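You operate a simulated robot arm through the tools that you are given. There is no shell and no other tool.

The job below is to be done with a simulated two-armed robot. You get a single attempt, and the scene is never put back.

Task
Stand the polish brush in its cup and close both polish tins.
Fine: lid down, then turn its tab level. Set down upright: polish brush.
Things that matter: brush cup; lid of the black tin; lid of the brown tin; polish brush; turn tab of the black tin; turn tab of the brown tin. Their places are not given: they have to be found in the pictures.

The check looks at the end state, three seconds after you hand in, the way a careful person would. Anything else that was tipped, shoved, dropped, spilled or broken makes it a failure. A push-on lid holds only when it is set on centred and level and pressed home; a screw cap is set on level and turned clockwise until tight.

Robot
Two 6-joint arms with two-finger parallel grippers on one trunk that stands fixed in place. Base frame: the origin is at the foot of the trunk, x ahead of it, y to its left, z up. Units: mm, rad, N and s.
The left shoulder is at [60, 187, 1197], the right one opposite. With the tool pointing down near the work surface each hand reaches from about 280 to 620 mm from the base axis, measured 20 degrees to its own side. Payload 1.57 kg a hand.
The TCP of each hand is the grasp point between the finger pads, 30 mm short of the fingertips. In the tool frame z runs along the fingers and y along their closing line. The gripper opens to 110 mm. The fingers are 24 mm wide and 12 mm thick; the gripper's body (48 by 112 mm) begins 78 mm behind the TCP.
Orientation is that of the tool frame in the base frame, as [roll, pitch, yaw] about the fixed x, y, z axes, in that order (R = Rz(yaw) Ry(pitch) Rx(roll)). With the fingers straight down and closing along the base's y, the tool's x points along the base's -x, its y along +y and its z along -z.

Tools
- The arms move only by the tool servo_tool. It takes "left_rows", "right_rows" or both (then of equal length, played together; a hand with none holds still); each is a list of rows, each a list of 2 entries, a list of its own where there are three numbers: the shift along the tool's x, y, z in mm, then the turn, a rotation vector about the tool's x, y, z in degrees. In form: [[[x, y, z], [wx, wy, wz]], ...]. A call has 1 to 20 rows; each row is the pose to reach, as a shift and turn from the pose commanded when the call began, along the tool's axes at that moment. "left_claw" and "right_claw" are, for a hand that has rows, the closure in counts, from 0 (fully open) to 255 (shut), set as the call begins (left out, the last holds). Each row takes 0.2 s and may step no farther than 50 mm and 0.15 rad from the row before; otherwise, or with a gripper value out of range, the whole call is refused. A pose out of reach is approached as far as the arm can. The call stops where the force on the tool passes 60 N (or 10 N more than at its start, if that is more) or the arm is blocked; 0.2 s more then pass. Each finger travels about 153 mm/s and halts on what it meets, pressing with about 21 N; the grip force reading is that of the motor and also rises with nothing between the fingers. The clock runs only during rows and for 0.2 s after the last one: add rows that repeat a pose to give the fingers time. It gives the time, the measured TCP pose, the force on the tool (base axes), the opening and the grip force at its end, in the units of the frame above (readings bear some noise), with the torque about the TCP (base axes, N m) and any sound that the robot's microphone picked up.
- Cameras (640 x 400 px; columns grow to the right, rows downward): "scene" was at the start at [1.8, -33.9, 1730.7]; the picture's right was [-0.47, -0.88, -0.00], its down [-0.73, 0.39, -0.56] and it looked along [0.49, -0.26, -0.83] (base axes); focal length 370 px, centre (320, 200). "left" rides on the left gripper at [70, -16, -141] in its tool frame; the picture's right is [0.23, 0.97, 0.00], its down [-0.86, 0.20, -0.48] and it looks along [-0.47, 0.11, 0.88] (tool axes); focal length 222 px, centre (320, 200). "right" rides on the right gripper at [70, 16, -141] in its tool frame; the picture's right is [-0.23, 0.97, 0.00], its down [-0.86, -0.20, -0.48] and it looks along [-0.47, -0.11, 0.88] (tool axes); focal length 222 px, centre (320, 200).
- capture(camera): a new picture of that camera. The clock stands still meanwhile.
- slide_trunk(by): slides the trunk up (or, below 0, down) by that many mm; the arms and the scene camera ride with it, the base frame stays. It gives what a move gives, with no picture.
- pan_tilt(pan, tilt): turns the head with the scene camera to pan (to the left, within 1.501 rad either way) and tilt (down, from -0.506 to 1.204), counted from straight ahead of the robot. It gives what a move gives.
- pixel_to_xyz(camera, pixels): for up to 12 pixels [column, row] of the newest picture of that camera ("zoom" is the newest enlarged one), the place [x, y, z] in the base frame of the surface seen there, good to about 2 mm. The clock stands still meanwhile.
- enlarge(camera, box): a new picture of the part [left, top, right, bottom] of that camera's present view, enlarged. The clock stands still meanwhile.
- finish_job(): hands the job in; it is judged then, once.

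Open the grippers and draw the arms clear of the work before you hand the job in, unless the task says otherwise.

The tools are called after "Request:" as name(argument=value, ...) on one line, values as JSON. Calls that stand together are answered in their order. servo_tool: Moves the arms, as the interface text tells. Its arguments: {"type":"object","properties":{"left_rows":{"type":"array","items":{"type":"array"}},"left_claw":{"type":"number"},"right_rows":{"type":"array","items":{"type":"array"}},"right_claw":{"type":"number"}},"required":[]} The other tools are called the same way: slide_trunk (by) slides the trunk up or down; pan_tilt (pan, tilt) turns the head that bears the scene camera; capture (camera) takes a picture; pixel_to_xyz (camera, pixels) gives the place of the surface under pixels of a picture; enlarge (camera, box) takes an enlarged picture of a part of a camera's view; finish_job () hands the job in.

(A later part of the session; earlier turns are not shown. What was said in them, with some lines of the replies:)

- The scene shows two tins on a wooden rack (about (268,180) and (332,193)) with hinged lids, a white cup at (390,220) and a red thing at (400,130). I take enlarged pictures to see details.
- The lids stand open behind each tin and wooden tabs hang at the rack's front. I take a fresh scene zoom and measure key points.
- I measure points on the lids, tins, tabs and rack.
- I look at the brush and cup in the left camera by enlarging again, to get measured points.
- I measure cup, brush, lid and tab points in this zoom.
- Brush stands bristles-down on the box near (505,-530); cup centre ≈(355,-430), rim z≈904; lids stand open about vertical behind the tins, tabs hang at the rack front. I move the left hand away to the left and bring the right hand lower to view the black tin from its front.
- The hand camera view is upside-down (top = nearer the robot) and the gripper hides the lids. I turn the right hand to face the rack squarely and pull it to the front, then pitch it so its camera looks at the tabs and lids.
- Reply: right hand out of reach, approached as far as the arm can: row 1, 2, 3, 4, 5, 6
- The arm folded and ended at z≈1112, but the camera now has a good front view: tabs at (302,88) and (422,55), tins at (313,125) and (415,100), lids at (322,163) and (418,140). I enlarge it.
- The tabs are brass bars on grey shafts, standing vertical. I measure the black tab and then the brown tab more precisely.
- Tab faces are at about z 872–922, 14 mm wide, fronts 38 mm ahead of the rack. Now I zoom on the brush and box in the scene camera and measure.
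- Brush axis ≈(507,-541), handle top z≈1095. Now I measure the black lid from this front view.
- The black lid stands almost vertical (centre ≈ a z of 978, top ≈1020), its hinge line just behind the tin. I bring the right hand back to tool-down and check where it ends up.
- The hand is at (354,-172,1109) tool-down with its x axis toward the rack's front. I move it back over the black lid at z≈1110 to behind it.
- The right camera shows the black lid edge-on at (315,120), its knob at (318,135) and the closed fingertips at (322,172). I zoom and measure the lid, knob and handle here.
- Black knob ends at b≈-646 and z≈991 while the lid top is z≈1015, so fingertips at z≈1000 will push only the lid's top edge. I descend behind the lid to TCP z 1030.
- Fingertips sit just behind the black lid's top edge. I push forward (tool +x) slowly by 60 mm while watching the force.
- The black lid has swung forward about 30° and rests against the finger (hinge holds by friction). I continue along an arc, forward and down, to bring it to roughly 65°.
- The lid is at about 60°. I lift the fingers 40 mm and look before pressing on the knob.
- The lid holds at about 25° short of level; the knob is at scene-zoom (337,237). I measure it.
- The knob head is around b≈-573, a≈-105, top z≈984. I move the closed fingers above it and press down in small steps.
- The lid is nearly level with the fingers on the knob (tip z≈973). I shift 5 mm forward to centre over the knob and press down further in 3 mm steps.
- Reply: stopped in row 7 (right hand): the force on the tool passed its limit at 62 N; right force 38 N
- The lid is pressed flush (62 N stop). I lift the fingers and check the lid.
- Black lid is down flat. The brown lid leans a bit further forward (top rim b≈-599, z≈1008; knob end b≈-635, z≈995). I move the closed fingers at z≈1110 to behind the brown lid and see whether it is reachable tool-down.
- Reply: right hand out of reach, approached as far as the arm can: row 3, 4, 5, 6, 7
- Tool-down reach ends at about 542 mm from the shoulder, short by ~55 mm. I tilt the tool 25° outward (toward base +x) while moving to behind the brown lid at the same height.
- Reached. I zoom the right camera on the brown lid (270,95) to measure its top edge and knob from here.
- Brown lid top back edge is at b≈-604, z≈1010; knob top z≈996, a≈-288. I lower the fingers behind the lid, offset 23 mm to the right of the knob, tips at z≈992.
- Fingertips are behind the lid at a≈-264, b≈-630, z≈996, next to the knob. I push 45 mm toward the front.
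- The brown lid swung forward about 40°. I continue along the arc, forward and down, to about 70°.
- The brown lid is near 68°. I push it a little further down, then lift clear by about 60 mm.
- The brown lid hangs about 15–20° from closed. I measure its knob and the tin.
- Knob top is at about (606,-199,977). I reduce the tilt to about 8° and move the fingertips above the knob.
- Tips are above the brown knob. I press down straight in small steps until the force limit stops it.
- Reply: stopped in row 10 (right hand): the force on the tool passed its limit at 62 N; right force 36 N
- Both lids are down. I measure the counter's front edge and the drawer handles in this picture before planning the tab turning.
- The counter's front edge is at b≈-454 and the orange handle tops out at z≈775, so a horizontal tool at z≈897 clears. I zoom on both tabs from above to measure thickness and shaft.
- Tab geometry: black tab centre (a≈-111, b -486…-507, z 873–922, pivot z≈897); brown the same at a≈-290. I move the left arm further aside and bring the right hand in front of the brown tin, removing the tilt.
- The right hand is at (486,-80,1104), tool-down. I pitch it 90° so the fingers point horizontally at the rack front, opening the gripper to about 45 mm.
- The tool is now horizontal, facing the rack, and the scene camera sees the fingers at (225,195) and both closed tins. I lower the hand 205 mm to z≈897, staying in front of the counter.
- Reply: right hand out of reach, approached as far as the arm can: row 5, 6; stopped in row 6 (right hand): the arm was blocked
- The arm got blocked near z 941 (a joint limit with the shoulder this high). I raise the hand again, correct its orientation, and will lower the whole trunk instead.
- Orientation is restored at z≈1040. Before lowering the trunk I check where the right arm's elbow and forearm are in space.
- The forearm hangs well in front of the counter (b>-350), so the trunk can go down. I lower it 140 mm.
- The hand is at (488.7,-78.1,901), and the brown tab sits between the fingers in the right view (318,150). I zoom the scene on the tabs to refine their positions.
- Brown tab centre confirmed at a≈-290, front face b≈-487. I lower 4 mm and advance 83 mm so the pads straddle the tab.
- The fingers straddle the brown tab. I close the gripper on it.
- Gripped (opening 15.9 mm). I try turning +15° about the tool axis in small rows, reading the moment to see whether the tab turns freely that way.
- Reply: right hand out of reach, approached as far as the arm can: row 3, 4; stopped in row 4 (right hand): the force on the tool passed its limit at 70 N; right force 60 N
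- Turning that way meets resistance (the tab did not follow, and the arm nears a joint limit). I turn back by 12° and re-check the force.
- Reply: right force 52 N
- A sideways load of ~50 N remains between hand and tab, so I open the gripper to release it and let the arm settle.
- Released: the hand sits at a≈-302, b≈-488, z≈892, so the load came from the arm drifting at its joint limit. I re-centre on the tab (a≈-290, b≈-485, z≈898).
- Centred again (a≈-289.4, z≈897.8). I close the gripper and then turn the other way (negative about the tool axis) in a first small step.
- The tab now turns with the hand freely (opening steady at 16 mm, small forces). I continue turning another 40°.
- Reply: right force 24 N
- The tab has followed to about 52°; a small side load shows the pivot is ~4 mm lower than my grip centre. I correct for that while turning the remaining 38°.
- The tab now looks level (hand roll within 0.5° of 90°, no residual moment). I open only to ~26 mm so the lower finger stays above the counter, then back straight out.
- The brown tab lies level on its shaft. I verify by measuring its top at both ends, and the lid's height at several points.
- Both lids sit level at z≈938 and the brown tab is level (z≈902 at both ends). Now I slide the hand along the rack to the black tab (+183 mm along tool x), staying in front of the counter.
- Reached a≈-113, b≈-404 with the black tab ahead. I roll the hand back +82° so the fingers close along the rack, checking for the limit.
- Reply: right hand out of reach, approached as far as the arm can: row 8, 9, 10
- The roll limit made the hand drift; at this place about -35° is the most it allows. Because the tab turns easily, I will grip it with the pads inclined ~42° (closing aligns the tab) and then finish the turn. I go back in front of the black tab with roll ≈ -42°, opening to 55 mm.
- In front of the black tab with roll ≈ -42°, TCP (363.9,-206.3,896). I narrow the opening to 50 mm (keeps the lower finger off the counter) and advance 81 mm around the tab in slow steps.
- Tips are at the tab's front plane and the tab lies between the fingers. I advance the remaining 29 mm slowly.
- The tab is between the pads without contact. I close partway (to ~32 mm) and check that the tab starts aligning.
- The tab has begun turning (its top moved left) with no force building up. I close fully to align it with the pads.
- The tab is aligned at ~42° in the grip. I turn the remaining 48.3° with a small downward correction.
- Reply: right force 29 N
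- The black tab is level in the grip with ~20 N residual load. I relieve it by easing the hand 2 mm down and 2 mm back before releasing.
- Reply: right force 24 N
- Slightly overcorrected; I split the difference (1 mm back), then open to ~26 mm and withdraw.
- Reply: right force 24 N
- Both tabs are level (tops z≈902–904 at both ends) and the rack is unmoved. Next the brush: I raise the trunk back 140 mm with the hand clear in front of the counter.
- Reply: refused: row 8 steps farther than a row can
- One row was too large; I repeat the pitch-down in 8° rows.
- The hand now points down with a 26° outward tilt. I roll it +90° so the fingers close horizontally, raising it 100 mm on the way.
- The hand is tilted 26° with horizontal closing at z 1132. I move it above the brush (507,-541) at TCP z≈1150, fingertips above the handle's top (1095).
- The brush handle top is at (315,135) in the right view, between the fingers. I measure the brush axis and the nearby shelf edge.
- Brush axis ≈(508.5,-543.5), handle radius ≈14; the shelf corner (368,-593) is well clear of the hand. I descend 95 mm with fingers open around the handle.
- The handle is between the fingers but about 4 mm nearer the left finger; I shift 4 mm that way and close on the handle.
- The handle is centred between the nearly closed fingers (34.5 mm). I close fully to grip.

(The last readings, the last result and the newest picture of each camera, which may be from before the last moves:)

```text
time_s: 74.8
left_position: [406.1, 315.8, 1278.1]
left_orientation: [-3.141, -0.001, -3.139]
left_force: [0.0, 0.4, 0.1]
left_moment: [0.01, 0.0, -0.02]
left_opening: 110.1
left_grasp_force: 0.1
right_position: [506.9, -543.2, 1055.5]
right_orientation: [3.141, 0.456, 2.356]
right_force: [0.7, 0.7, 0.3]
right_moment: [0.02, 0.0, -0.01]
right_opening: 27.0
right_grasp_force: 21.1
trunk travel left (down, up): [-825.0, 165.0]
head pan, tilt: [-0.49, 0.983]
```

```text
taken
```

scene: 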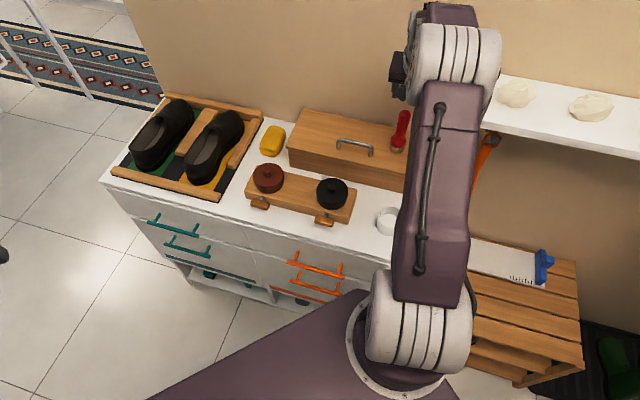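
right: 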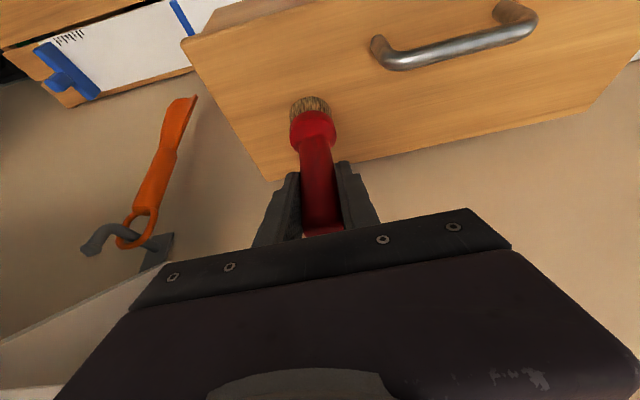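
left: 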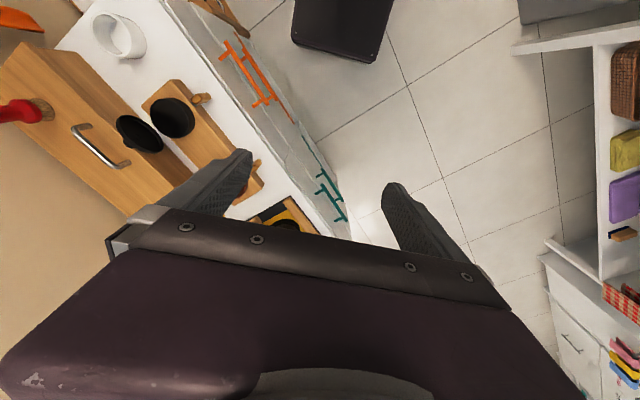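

Handle gripped (27 mm). I lift straight up 60 mm and check that the brush hangs upright.

Request:
servo_tool(right_rows=[[[-4.4, 0, -9], [0, 0, 0]], [[-13.2, 0, -27], [0, 0, 0]], [[-26.4, 0, -53.9], [0, 0, 0]], [[-26.4, 0, -53.9], [0, 0, 0]]])

Request:
capture(camera="right")

Request:
capture(camera="scene")

```text
time_s: 75.8
left_position: [407.3, 315.1, 1277.4]
left_orientation: [-3.141, -0.001, -3.139]
left_force: [0.0, 0.4, -1.1]
left_moment: [-0.01, -0.04, -0.02]
left_opening: 110.1
left_grasp_force: 0.0
right_position: [504.6, -542.3, 1114.6]
right_orientation: [3.141, 0.453, 2.357]
right_force: [0.4, 0.5, 0.2]
right_moment: [-0.03, 0.05, -0.03]
right_opening: 26.9
right_grasp_force: 21.1
trunk travel left (down, up): [-825.0, 165.0]
head pan, tilt: [-0.49, 0.983]
```

```text
taken
```

right: 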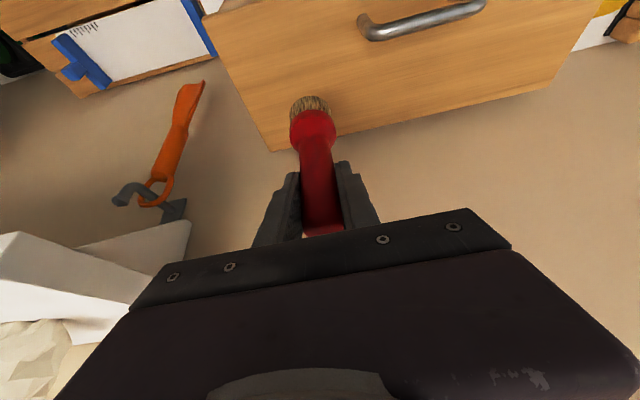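

```text
taken
```

scene: 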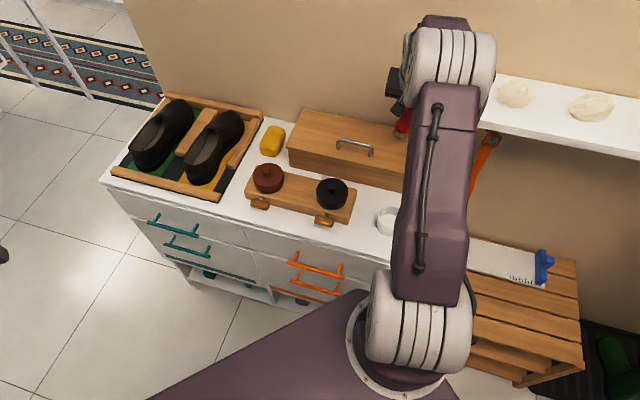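

The brush hangs unchanged in the grip. I carry it level to above the cup at about (355,-430), bristles near z 1017.

Request:
servo_tool(right_rows=[[[27.8, -4.5, -13.6], [0, 0, 0]], [[55.7, -8.9, -27.1], [0, 0, 0]], [[83.5, -13.4, -40.7], [0, 0, 0]], [[111.3, -17.9, -54.3], [0, 0, 0]], [[139.2, -22.3, -67.8], [0, 0, 0]], [[167, -26.8, -81.4], [0, 0, 0]], [[167, -26.8, -81.4], [0, 0, 0]]])

Request:
capture(camera="right")

Request:
capture(camera="scene")

```text
time_s: 77.5
left_position: [408.6, 316.0, 1277.8]
left_orientation: [3.141, 0.001, -3.14]
left_force: [0.3, 0.9, 0.3]
left_moment: [0.01, 0.01, -0.03]
left_opening: 110.2
left_grasp_force: 0.0
right_position: [356.5, -430.2, 1116.1]
right_orientation: [3.138, 0.453, 2.355]
right_force: [0.3, -1.1, -0.4]
right_moment: [0.01, 0.0, 0.0]
right_opening: 26.9
right_grasp_force: 20.4
trunk travel left (down, up): [-825.0, 165.0]
head pan, tilt: [-0.49, 0.983]
```

```text
taken
```

right: 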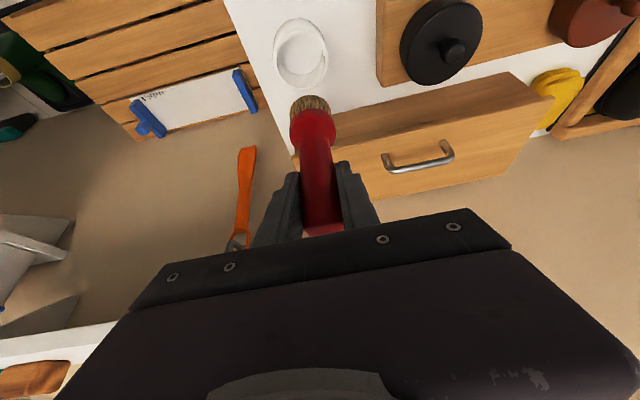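

```text
taken
```

scene: 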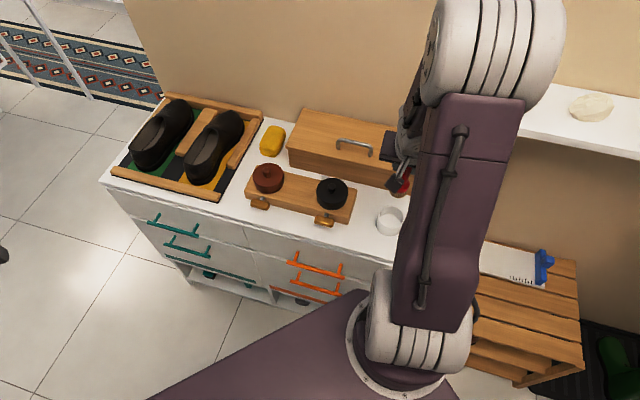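

The right camera now sees the cup at (301,53) and the bristles at (308,105). I measure the cup's rim and the brush here.

Request:
enlarge(camera="right", box=[256, 10, 352, 80])

Request:
pixel_to_xyz(camera="zoom", pixels=[[145, 170], [480, 190], [270, 65], [345, 355], [185, 100], [420, 300], [190, 300], [430, 110], [310, 180], [310, 280], [170, 170], [455, 200]])

Request:
enlarge(camera="right", box=[260, 80, 372, 150])

Request:
pixel_to_xyz(camera="zoom", pixels=[[290, 115], [220, 130], [360, 130], [280, 90], [240, 230], [385, 230], [310, 190], [200, 260], [420, 250]])

```text
5.71 times, centred on (304, 45) of right
```

zoom: 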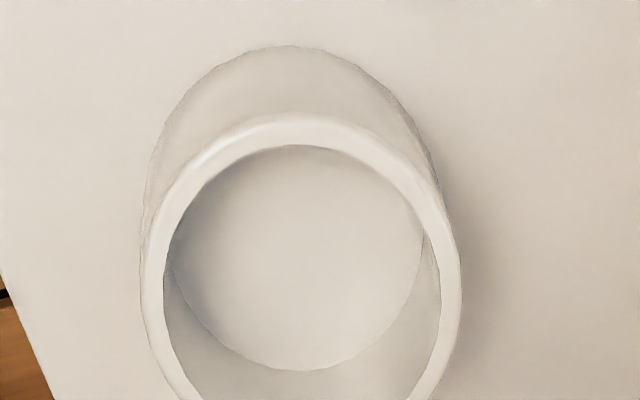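

```text
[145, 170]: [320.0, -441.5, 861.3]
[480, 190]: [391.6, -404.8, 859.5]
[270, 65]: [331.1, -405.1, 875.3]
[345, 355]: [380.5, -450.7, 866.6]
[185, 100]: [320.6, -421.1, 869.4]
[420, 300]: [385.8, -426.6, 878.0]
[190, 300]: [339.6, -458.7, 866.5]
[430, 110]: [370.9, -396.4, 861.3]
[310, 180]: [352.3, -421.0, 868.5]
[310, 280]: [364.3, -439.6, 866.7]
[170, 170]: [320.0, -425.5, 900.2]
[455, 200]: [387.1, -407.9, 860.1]
```

```text
5.71 times, centred on (316, 115) of right
```

zoom: 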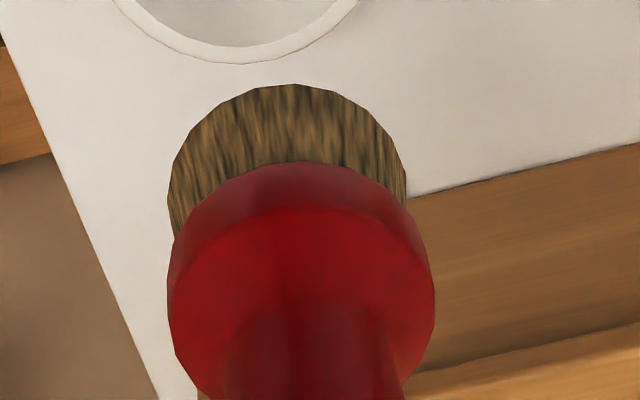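

```text
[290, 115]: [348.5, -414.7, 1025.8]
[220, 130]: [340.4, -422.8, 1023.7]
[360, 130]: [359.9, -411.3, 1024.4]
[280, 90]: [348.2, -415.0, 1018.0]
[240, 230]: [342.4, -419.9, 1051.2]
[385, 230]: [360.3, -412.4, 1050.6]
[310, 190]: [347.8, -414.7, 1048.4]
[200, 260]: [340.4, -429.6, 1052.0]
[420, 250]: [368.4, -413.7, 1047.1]
```

I need the full rim; another zoom over the whole cup.

Request:
enlarge(camera="right", box=[250, 10, 350, 100])

Request:
pixel_to_xyz(camera="zoom", pixels=[[325, 116], [210, 210], [440, 210], [325, 332], [240, 140], [410, 140], [235, 295], [420, 295], [325, 200], [220, 260], [436, 250], [270, 322]])

```text
4.44 times, centred on (300, 55) of right
```

zoom: 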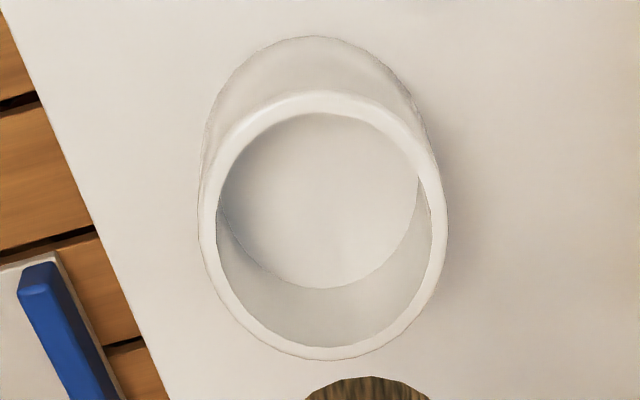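

```text
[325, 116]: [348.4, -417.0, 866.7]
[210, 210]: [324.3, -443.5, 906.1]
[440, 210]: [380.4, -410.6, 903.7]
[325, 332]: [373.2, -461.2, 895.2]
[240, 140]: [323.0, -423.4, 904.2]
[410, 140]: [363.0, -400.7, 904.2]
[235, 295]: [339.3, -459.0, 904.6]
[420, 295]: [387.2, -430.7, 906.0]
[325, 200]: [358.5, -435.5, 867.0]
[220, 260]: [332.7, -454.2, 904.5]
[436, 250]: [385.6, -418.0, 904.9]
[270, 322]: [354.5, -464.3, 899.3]
```

Cup rim circle: centre ≈(354.9,-430.8), radius ≈32, floor z≈867; the brush collar centre is ≈(357.7,-430). I shift ~3 mm to centre and lower 140 mm, leaving ~11 mm to the cup's floor.

Request:
servo_tool(right_rows=[[[1.3, -2.5, -0.6], [0, 0, 0]], [[16.6, -2.5, 30.9], [0, 0, 0]], [[32, -2.5, 62.3], [0, 0, 0]], [[39.6, -2.5, 78], [0, 0, 0]], [[47.3, -2.5, 93.8], [0, 0, 0]], [[55, -2.5, 109.5], [0, 0, 0]], [[62.6, -2.5, 125.3], [0, 0, 0]], [[62.6, -2.5, 125.3], [0, 0, 0]]])

Request:
capture(camera="right")

Request:
capture(camera="scene")

```text
time_s: 79.2
left_position: [406.7, 316.1, 1279.2]
left_orientation: [3.142, 0.001, -3.14]
left_force: [-0.3, 0.0, 0.2]
left_moment: [-0.01, 0.0, 0.0]
left_opening: 109.8
left_grasp_force: 0.0
right_position: [366.2, -439.4, 985.6]
right_orientation: [-3.104, 0.442, 2.368]
right_force: [-4.4, 2.8, 0.1]
right_moment: [0.17, 0.42, -0.08]
right_opening: 26.9
right_grasp_force: 20.7
right hand out of reach, approached as far as the arm can: row 3, 4, 5, 6, 7, 8
trunk travel left (down, up): [-825.0, 165.0]
head pan, tilt: [-0.49, 0.983]
```

```text
taken
```

right: 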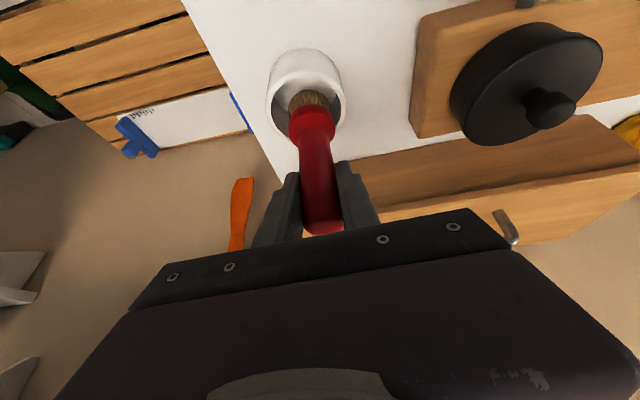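

```text
taken
```

scene: 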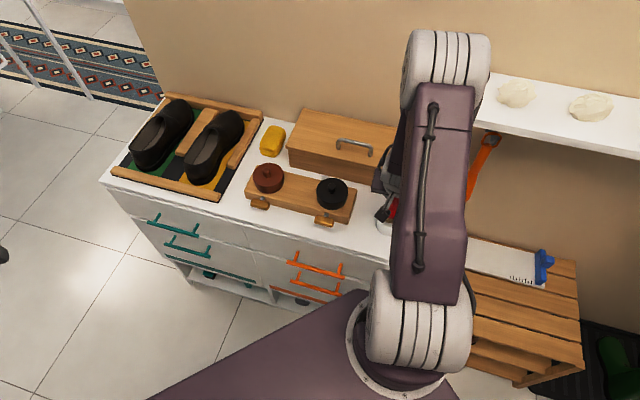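

The arm hit its near-side reach limit and drifted ~10 mm outward, so the brush touches the cup's far wall. I raise it straight up 40 mm out of the cup at once.

Request:
servo_tool(right_rows=[[[-4.4, 0, -9], [0, 0, 0]], [[-8.8, 0, -18], [0, 0, 0]], [[-17.5, 0, -36], [0, 0, 0]]])

Request:
capture(camera="right")

```text
time_s: 80.0
left_position: [407.3, 315.8, 1277.6]
left_orientation: [-3.14, 0.0, -3.141]
left_force: [0.8, 0.2, 0.0]
left_moment: [0.0, -0.03, 0.03]
left_opening: 110.1
left_grasp_force: 0.1
right_position: [372.1, -437.1, 1027.1]
right_orientation: [-3.132, 0.453, 2.353]
right_force: [-0.2, 0.8, -0.2]
right_moment: [-0.01, -0.02, 0.02]
right_opening: 27.0
right_grasp_force: 20.9
right hand out of reach, approached as far as the arm can: row 1, 2, 3
trunk travel left (down, up): [-825.0, 165.0]
head pan, tilt: [-0.49, 0.983]
```

```text
taken
```

right: 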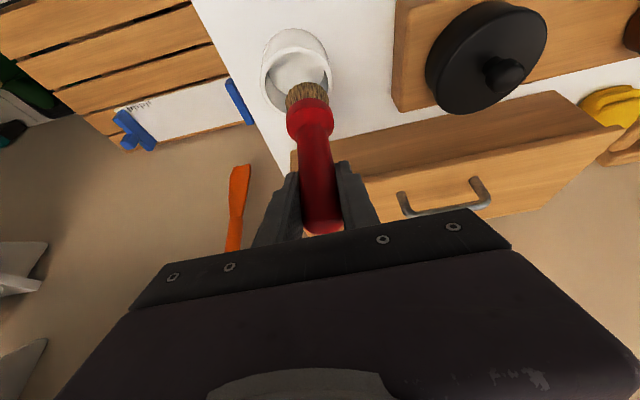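

Out of the cup, at z≈1027. I move up another 60 mm and then re-measure the cup and brush.

Request:
servo_tool(right_rows=[[[-8.8, 0, -18], [0, 0, 0]], [[-17.5, 0, -36], [0, 0, 0]], [[-26.3, 0, -54], [0, 0, 0]], [[-26.3, 0, -54], [0, 0, 0]]])

Request:
capture(camera="right")

Request:
enlarge(camera="right", box=[250, 10, 350, 100])

Request:
pixel_to_xyz(camera="zoom", pixels=[[200, 200], [420, 200], [240, 120], [390, 120], [220, 270], [410, 270], [310, 200], [310, 96], [205, 230], [425, 240]])

```text
time_s: 81.0
left_position: [406.8, 314.1, 1278.9]
left_orientation: [-3.141, -0.001, -3.14]
left_force: [0.0, 0.3, 0.0]
left_moment: [0.0, 0.01, 0.02]
left_opening: 110.1
left_grasp_force: 0.0
right_position: [369.2, -439.0, 1088.0]
right_orientation: [3.141, 0.456, 2.357]
right_force: [-0.4, -1.0, -0.9]
right_moment: [-0.02, -0.01, 0.01]
right_opening: 26.9
right_grasp_force: 21.0
trunk travel left (down, up): [-825.0, 165.0]
head pan, tilt: [-0.49, 0.983]
```

```text
taken
```

right: 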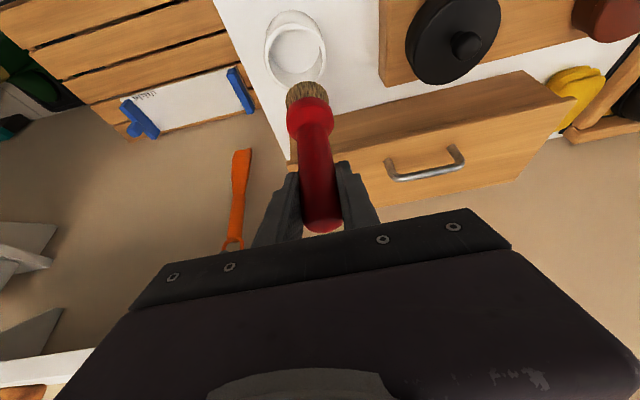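

```text
4.44 times, centred on (300, 55) of right
```

zoom: 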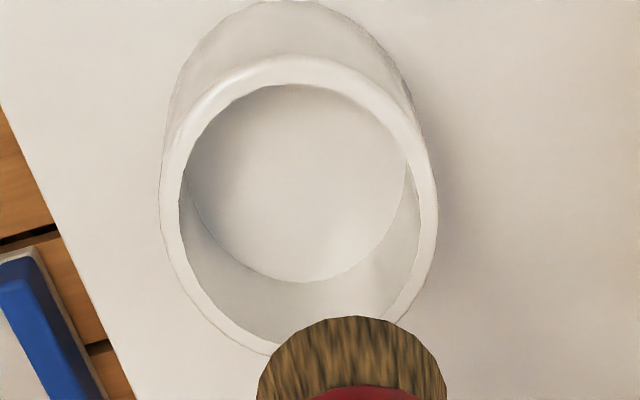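

```text
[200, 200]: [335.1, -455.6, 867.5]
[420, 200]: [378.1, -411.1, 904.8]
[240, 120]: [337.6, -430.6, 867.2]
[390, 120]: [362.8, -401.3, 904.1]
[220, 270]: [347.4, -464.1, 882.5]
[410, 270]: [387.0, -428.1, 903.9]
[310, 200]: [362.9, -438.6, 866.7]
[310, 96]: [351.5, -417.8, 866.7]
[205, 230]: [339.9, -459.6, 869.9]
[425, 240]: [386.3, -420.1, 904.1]
```

The cup has not moved (rim circle fits the same centre), but the brush seems to have swung slightly in the grip. I zoom on it to measure its tilt.

Request:
enlarge(camera="right", box=[240, 70, 400, 240])

Request:
pixel_to_xyz(camera="zoom", pixels=[[265, 50], [225, 60], [310, 55], [225, 110], [325, 110], [270, 100], [290, 180], [265, 180], [315, 180], [320, 350], [340, 350], [300, 350]])

```text
2.35 times, centred on (320, 155) of right
```

zoom: 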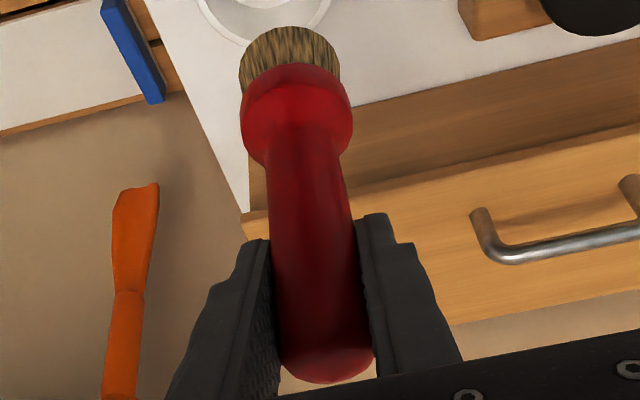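

```text
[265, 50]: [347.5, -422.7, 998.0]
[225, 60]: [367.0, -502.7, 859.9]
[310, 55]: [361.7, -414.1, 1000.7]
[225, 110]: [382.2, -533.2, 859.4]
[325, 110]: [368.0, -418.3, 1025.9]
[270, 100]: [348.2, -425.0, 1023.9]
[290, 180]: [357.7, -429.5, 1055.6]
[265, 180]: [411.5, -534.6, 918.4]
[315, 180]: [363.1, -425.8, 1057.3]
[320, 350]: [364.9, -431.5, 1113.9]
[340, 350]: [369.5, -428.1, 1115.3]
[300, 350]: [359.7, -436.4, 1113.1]
```

The brush leans about 6° (bottom toward the robot). I go back up over the cup centre and tilt the hand 5.7° to bring the brush vertical; then I will lower with the trunk instead.

Request:
servo_tool(right_rows=[[[1, -2, -16], [0, -2.8, 0]], [[2.3, -4.6, -32.3], [0, -5.7, 0]], [[2.3, -4.6, -32.3], [0, -5.7, 0]]])

Request:
capture(camera="scene")

Request:
enlarge(camera="right", box=[240, 70, 400, 240])

Request:
pixel_to_xyz(camera="zoom", pixels=[[290, 160], [305, 180], [315, 180], [310, 220], [312, 260], [318, 300], [322, 340], [300, 340], [340, 340], [270, 100], [330, 110], [300, 110]])

```text
time_s: 81.8
left_position: [407.4, 315.3, 1278.3]
left_orientation: [3.141, 0.001, -3.139]
left_force: [-0.1, -1.0, -0.8]
left_moment: [-0.01, 0.02, 0.02]
left_opening: 109.7
left_grasp_force: 0.0
right_position: [356.5, -431.2, 1115.5]
right_orientation: [-3.141, 0.554, 2.356]
right_force: [0.7, -0.2, -1.1]
right_moment: [0.01, -0.02, 0.01]
right_opening: 26.8
right_grasp_force: 21.2
trunk travel left (down, up): [-825.0, 165.0]
head pan, tilt: [-0.49, 0.983]
```

```text
taken
```

scene: 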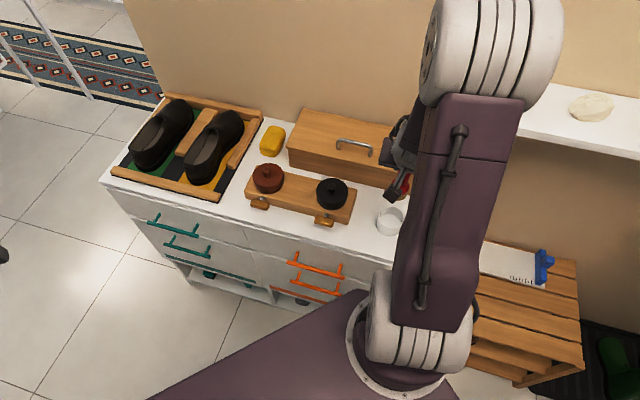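

```text
2.35 times, centred on (320, 155) of right
```

zoom: 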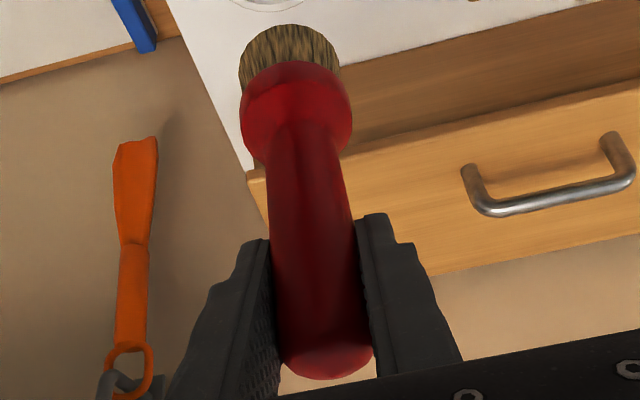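

```text
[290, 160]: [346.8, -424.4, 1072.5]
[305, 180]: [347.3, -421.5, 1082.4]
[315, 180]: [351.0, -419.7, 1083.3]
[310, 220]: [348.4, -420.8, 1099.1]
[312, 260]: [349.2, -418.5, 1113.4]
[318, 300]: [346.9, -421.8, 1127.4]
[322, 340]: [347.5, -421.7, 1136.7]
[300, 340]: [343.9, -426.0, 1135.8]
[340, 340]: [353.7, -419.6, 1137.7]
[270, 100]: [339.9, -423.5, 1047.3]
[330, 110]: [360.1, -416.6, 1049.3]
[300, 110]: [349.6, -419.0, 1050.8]
```

The brush is now vertical (handle face constant within noise) at about (356.5,-431). I nudge 1.5 mm to the cup's centre, and check elbow and shelf heights before lowering the trunk.

Request:
servo_tool(right_rows=[[[1.2, -0.9, -0.7], [0, 0, 0]], [[1.2, -0.9, -0.7], [0, 0, 0]]])

Request:
pixel_to_xyz(camera="scene", pixels=[[500, 60], [440, 90], [555, 80], [530, 110], [460, 200], [530, 125], [590, 110], [620, 150], [410, 140], [395, 185], [565, 90]])

Request:
capture(camera="left")

```text
time_s: 82.5
left_position: [408.1, 315.7, 1278.3]
left_orientation: [3.14, 0.0, -3.141]
left_force: [0.4, 0.7, -0.2]
left_moment: [0.01, -0.01, 0.0]
left_opening: 109.7
left_grasp_force: 0.0
right_position: [354.6, -429.5, 1114.7]
right_orientation: [3.14, 0.555, 2.354]
right_force: [-0.6, -0.5, -0.7]
right_moment: [-0.03, 0.02, 0.01]
right_opening: 27.1
right_grasp_force: 20.4
trunk travel left (down, up): [-825.0, 165.0]
head pan, tilt: [-0.49, 0.983]
```

```text
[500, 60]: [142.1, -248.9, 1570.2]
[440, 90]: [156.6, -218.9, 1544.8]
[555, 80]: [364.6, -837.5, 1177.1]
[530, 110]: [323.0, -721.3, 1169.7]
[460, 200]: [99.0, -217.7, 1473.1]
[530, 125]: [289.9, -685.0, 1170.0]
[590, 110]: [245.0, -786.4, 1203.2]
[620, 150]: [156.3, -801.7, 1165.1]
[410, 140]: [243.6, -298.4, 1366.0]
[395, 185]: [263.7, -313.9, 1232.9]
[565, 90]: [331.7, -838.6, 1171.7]
```

```text
taken
```

left: 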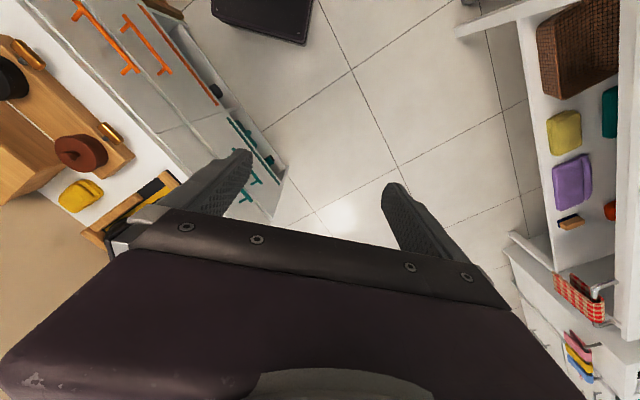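

Everything above and below is clear. I lower the trunk 138 mm, bringing the bristles to about 12 mm above the cup's floor.

Request:
slide_trunk(by=-138)

Request:
capture(camera="right")

Request:
capture(camera="scene")

```text
time_s: 84.1
left_position: [407.2, 315.5, 1139.8]
left_orientation: [3.141, -0.001, -3.14]
left_force: [0.0, -0.1, -0.8]
left_moment: [0.02, 0.0, 0.01]
left_opening: 110.0
left_grasp_force: 0.0
right_position: [353.6, -428.8, 976.4]
right_orientation: [3.141, 0.556, 2.357]
right_force: [-0.9, -0.9, 0.0]
right_moment: [0.02, 0.02, 0.02]
right_opening: 26.8
right_grasp_force: 21.2
trunk travel left (down, up): [-687.0, 303.0]
head pan, tilt: [-0.49, 0.983]
```

```text
taken
```

right: 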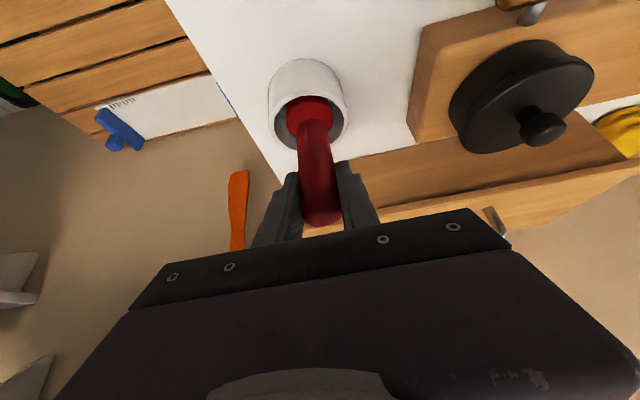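

```text
taken
```

scene: 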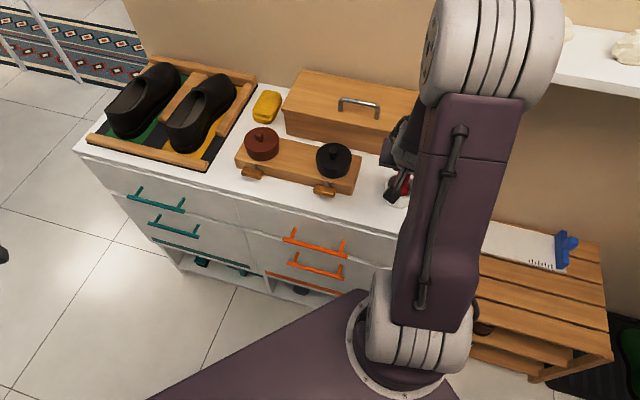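

The brush is inside the cup with no contact force. I zoom to check centring in the cup.

Request:
enlarge(camera="right", box=[250, 50, 362, 160])

Request:
pixel_to_xyz(camera="zoom", pixels=[[215, 180], [425, 180], [250, 250], [395, 260], [270, 170], [340, 170], [310, 160], [310, 230], [220, 220], [420, 220], [325, 300], [315, 130]])

```text
3.64 times, centred on (306, 105) of right
```

zoom: 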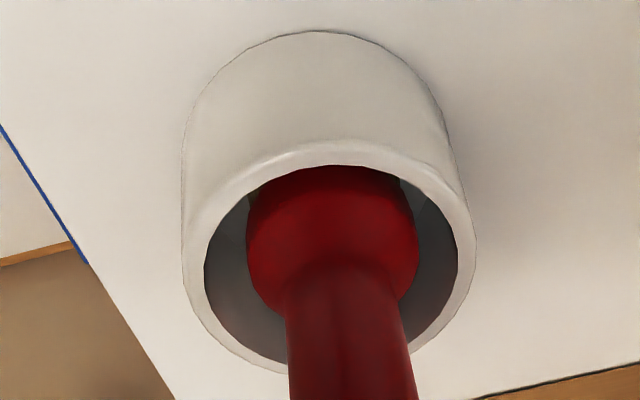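

```text
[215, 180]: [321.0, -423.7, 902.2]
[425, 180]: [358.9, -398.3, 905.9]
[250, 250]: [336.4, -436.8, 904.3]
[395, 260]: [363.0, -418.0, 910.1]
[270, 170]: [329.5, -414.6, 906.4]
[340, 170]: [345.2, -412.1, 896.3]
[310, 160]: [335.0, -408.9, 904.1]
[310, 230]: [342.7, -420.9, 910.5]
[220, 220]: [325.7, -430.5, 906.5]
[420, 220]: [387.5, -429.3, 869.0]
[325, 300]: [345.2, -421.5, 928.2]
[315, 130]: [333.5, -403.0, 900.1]
```

The collar is roughly centred with several mm clearance all round. I lower the trunk 8 mm more.

Request:
slide_trunk(by=-8)

```text
time_s: 84.7
left_position: [407.3, 316.4, 1132.2]
left_orientation: [-3.138, 0.002, -3.141]
left_force: [0.7, 0.2, -0.2]
left_moment: [0.01, -0.01, 0.02]
left_opening: 110.1
left_grasp_force: 0.2
right_position: [354.0, -428.1, 969.9]
right_orientation: [3.14, 0.56, 2.353]
right_force: [3.0, 1.5, 18.4]
right_moment: [0.3, -0.46, 0.08]
right_opening: 27.3
right_grasp_force: 20.7
trunk travel left (down, up): [-679.0, 311.0]
head pan, tilt: [-0.49, 0.983]
```

Contact: 18 N upward at TCP z≈970, so the bristles rest on the cup's floor. I look at the state and ease up 2 mm.

Request:
slide_trunk(by=2)

Request:
enlarge(camera="right", box=[240, 50, 400, 240])

Request:
pixel_to_xyz(camera="zoom", pixels=[[300, 150], [305, 190], [310, 220], [312, 250], [316, 280], [320, 310], [322, 330], [285, 110], [240, 100], [345, 110]])

```text
time_s: 85.2
left_position: [407.6, 315.0, 1134.5]
left_orientation: [-3.141, 0.0, -3.141]
left_force: [0.4, -0.7, -0.7]
left_moment: [-0.01, 0.01, 0.0]
left_opening: 110.1
left_grasp_force: 0.0
right_position: [353.3, -428.8, 970.3]
right_orientation: [3.139, 0.552, 2.356]
right_force: [1.6, 0.5, 2.7]
right_moment: [0.09, -0.18, 0.01]
right_opening: 26.8
right_grasp_force: 20.7
trunk travel left (down, up): [-681.0, 309.0]
head pan, tilt: [-0.49, 0.983]
```

```text
2.11 times, centred on (320, 145) of right
```

zoom: 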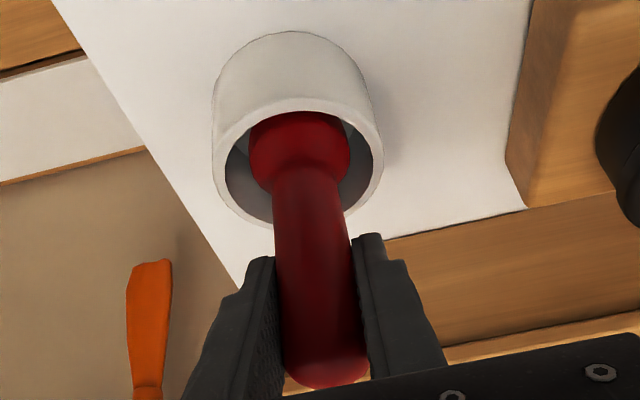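

```text
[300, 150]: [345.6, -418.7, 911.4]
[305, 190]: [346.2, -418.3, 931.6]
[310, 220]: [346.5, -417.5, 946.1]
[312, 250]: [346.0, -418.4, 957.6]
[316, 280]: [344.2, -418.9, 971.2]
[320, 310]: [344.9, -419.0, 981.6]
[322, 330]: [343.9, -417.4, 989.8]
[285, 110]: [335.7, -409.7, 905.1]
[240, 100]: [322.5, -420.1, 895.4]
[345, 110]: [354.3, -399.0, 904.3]
```

Only 2.7 N remains and the handle is vertical within ~1.5°. I check the handle's top height to confirm the brush base is on the cup's floor.

Request:
pixel_to_xyz(camera="zoom", pixels=[[325, 345], [325, 360], [325, 372], [325, 382], [310, 378], [345, 375], [300, 365], [355, 365], [330, 350], [262, 150], [340, 150], [300, 120]])

Request:
enlarge(camera="scene", box=[350, 140, 430, 220])

```text
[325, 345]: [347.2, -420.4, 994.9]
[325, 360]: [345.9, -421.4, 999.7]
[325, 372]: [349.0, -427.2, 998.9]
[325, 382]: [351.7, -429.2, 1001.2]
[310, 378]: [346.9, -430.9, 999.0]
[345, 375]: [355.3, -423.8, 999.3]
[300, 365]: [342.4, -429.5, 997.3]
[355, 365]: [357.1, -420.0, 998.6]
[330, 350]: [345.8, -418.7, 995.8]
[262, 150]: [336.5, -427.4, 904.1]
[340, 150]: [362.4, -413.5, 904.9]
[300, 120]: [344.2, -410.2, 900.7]
```

```text
5.00 times, centred on (390, 180) of scene
```

zoom: 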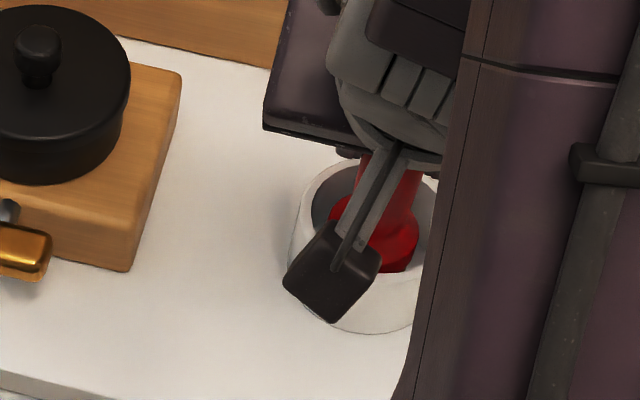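

Handle top ≈1002, i.e. 92 mm lower than on the box, so the brush base is on the cup's floor (866). I open the gripper gently in two steps.

Request:
servo_tool(right_rows=[[[0, 0, 0], [0, 0, 0]], [[0, 0, 0], [0, 0, 0]]], right_claw=178)

Request:
servo_tool(right_rows=[[[0, 0, 0], [0, 0, 0]], [[0, 0, 0], [0, 0, 0]], [[0, 0, 0], [0, 0, 0]]], right_claw=100)

Request:
capture(camera="right")

```text
time_s: 85.8
left_position: [405.6, 314.9, 1133.3]
left_orientation: [3.14, -0.001, -3.139]
left_force: [0.0, 0.1, 0.5]
left_moment: [-0.02, 0.0, -0.01]
left_opening: 110.4
left_grasp_force: 0.0
right_position: [353.9, -428.5, 970.6]
right_orientation: [3.14, 0.557, 2.356]
right_force: [0.7, 1.3, 0.3]
right_moment: [0.01, 0.0, -0.01]
right_opening: 33.5
right_grasp_force: 0.1
trunk travel left (down, up): [-681.0, 309.0]
head pan, tilt: [-0.49, 0.983]
```

```text
time_s: 86.6
left_position: [408.0, 315.9, 1134.2]
left_orientation: [3.141, 0.002, -3.141]
left_force: [-0.1, 1.0, -0.3]
left_moment: [-0.02, 0.01, -0.01]
left_opening: 109.8
left_grasp_force: 0.0
right_position: [353.7, -430.1, 970.3]
right_orientation: [3.138, 0.556, 2.355]
right_force: [0.2, 0.1, -0.7]
right_moment: [0.01, 0.03, 0.02]
right_opening: 66.9
right_grasp_force: 0.1
trunk travel left (down, up): [-681.0, 309.0]
head pan, tilt: [-0.49, 0.983]
```

```text
taken
```

right: 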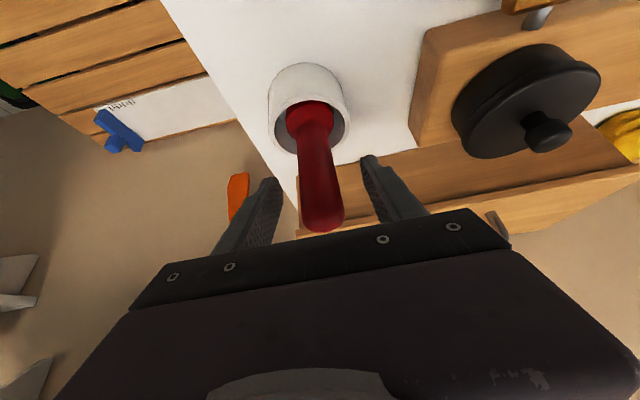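

The brush stands free in the cup. I raise the trunk 146 mm so the hand lifts straight off.

Request:
slide_trunk(by=146)

Request:
capture(camera="right")

Request:
capture(camera="scene")

```text
time_s: 88.3
left_position: [406.8, 315.1, 1280.1]
left_orientation: [3.141, -0.001, -3.141]
left_force: [-0.2, 0.5, 0.0]
left_moment: [0.02, -0.02, -0.01]
left_opening: 109.8
left_grasp_force: 0.0
right_position: [354.9, -429.0, 1117.7]
right_orientation: [-3.141, 0.555, 2.356]
right_force: [-0.3, 0.7, 0.1]
right_moment: [0.0, -0.03, 0.01]
right_opening: 66.9
right_grasp_force: 0.0
trunk travel left (down, up): [-827.0, 163.0]
head pan, tilt: [-0.49, 0.983]
```

```text
taken
```

right: 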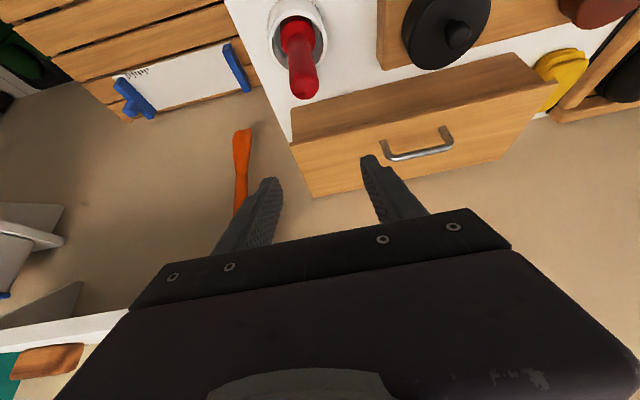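

```text
taken
```

scene: 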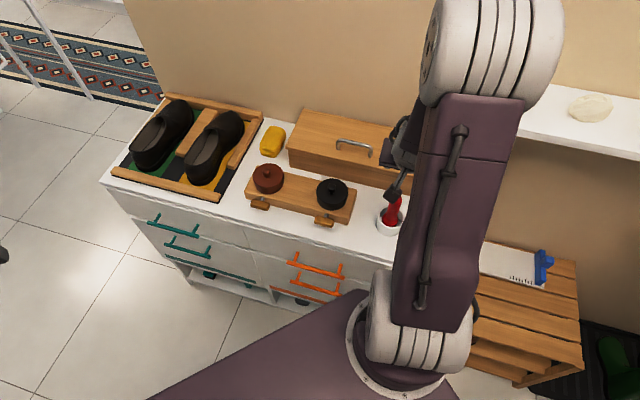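

Brush stands upright in the cup. I raise the right hand another 120 mm while turning it back to tool-down, clear of the work.

Request:
servo_tool(right_rows=[[[-15, 0, -25], [0, 0, 0]], [[-31, 0, -51], [0, 6, 0]], [[-47, 0, -76], [0, 13, 0]], [[-63, 0, -102], [0, 20, 0]], [[-63, 0, -102], [0, 26, 0]], [[-63, 0, -102], [0, 31.7, 0]]])

Request:
capture(camera="scene")

Request:
capture(camera="right")

```text
time_s: 89.7
left_position: [409.8, 315.9, 1279.7]
left_orientation: [3.141, -0.001, -3.14]
left_force: [-0.3, 0.3, -0.1]
left_moment: [-0.02, 0.05, 0.02]
left_opening: 110.0
left_grasp_force: 0.0
right_position: [354.4, -430.9, 1234.6]
right_orientation: [3.14, -0.001, 2.359]
right_force: [0.3, -0.5, 0.0]
right_moment: [-0.06, 0.01, 0.01]
right_opening: 66.9
right_grasp_force: 0.1
right hand out of reach, approached as far as the arm can: row 2, 3
trunk travel left (down, up): [-827.0, 163.0]
head pan, tilt: [-0.49, 0.983]
```

```text
taken
```

scene: 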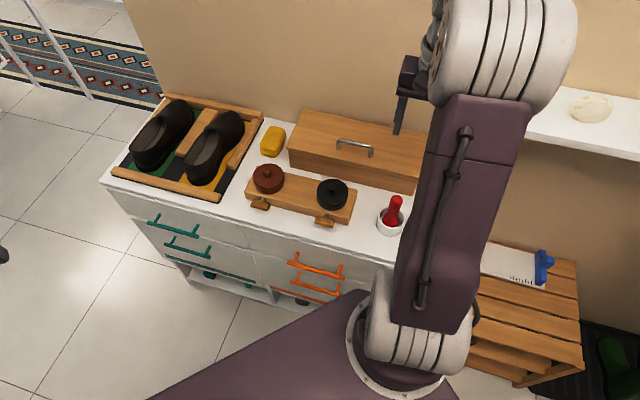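

```text
taken
```

right: 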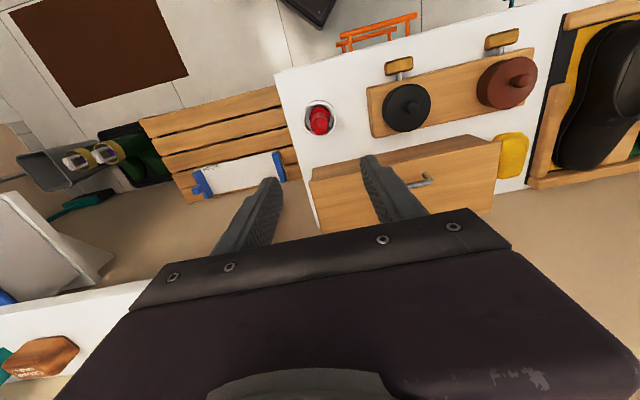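

All clear. I zoom the scene for a last check of brush, lids and tabs, and open the gripper fully.

Request:
servo_tool(right_rows=[[[20, 0, -15], [0, 0, 0]], [[40, 0, -25], [0, 0, 0]], [[40, 0, -25], [0, 0, 0]]], right_claw=0)

Request:
enlarge(camera="scene", box=[240, 140, 416, 250])

Request:
pixel_to_xyz(camera="zoom", pixels=[[565, 210], [562, 235], [558, 260], [55, 233], [85, 240], [285, 290], [330, 300], [100, 100], [130, 150], [310, 175], [390, 185], [345, 225]])

Request:
enlarge(camera="right", box=[280, 20, 560, 200])

```text
time_s: 90.5
left_position: [407.2, 315.6, 1280.3]
left_orientation: [-3.141, 0.001, -3.14]
left_force: [-0.7, 0.1, 0.1]
left_moment: [0.0, 0.02, 0.0]
left_opening: 109.9
left_grasp_force: 0.1
right_position: [325.2, -400.4, 1258.5]
right_orientation: [3.14, 0.001, 2.356]
right_force: [-0.6, 0.2, 0.2]
right_moment: [0.01, -0.02, 0.03]
right_opening: 110.0
right_grasp_force: 0.0
trunk travel left (down, up): [-827.0, 163.0]
head pan, tilt: [-0.49, 0.983]
```

```text
3.64 times, centred on (328, 195) of scene
```

zoom: 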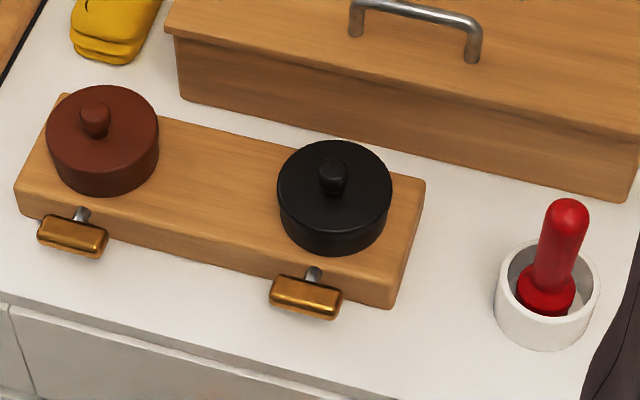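

```text
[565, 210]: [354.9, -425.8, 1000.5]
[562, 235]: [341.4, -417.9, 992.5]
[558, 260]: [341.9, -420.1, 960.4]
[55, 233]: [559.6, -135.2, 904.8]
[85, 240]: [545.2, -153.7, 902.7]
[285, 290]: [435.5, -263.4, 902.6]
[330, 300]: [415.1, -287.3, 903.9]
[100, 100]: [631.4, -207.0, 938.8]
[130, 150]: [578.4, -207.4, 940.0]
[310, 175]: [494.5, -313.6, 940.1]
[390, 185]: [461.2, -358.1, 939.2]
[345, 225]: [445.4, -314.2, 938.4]
```

```text
2.22 times, centred on (420, 110) of right
```

zoom: 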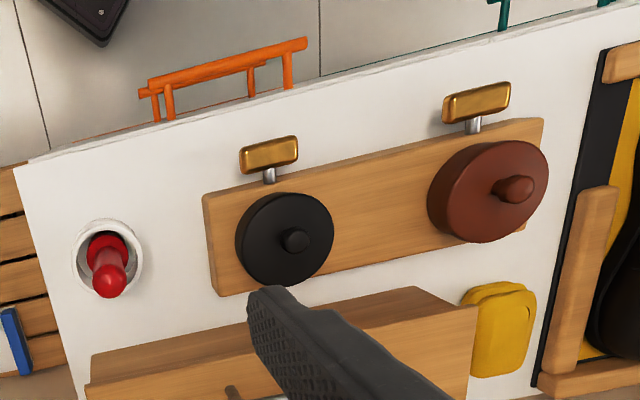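

The brush stands upright in the cup, both lids are level (z≈938–940) and both tabs are level (z≈903 at both ends). Grippers are open and arms clear, so I hand in.

Request:
finish_job()

```text
The job is handed in.
```

I handed the job in with the brush standing upright in its cup and both tins closed; I haven't seen the result of the check.

| Item | State just before hand-in |
|---|---|
| Lids | Both pressed home until about 62 N. The tops measured level at 938–940 mm. |
| Tabs | Both turned level, 902–905 mm at each end. |
| Brush | Base on the cup floor and handle upright; it leaned about 1° just before I let go. |
| Arms | Both grippers open and clear of the work. |

Two things went wrong along the way:

- **Brown tab:** my first try at turning it was in the wrong direction and reached 70 N. I released it and turned it the other way. The rack looked unmoved afterwards, to within about a millimetre.
- **Brush and cup:** on the first lowering, the brush touched the inside of the cup wall with about 5 N and swung about 6° in the grip. I lifted it out, straightened it and set it down again. The cup stayed where it was, within about 2 mm.
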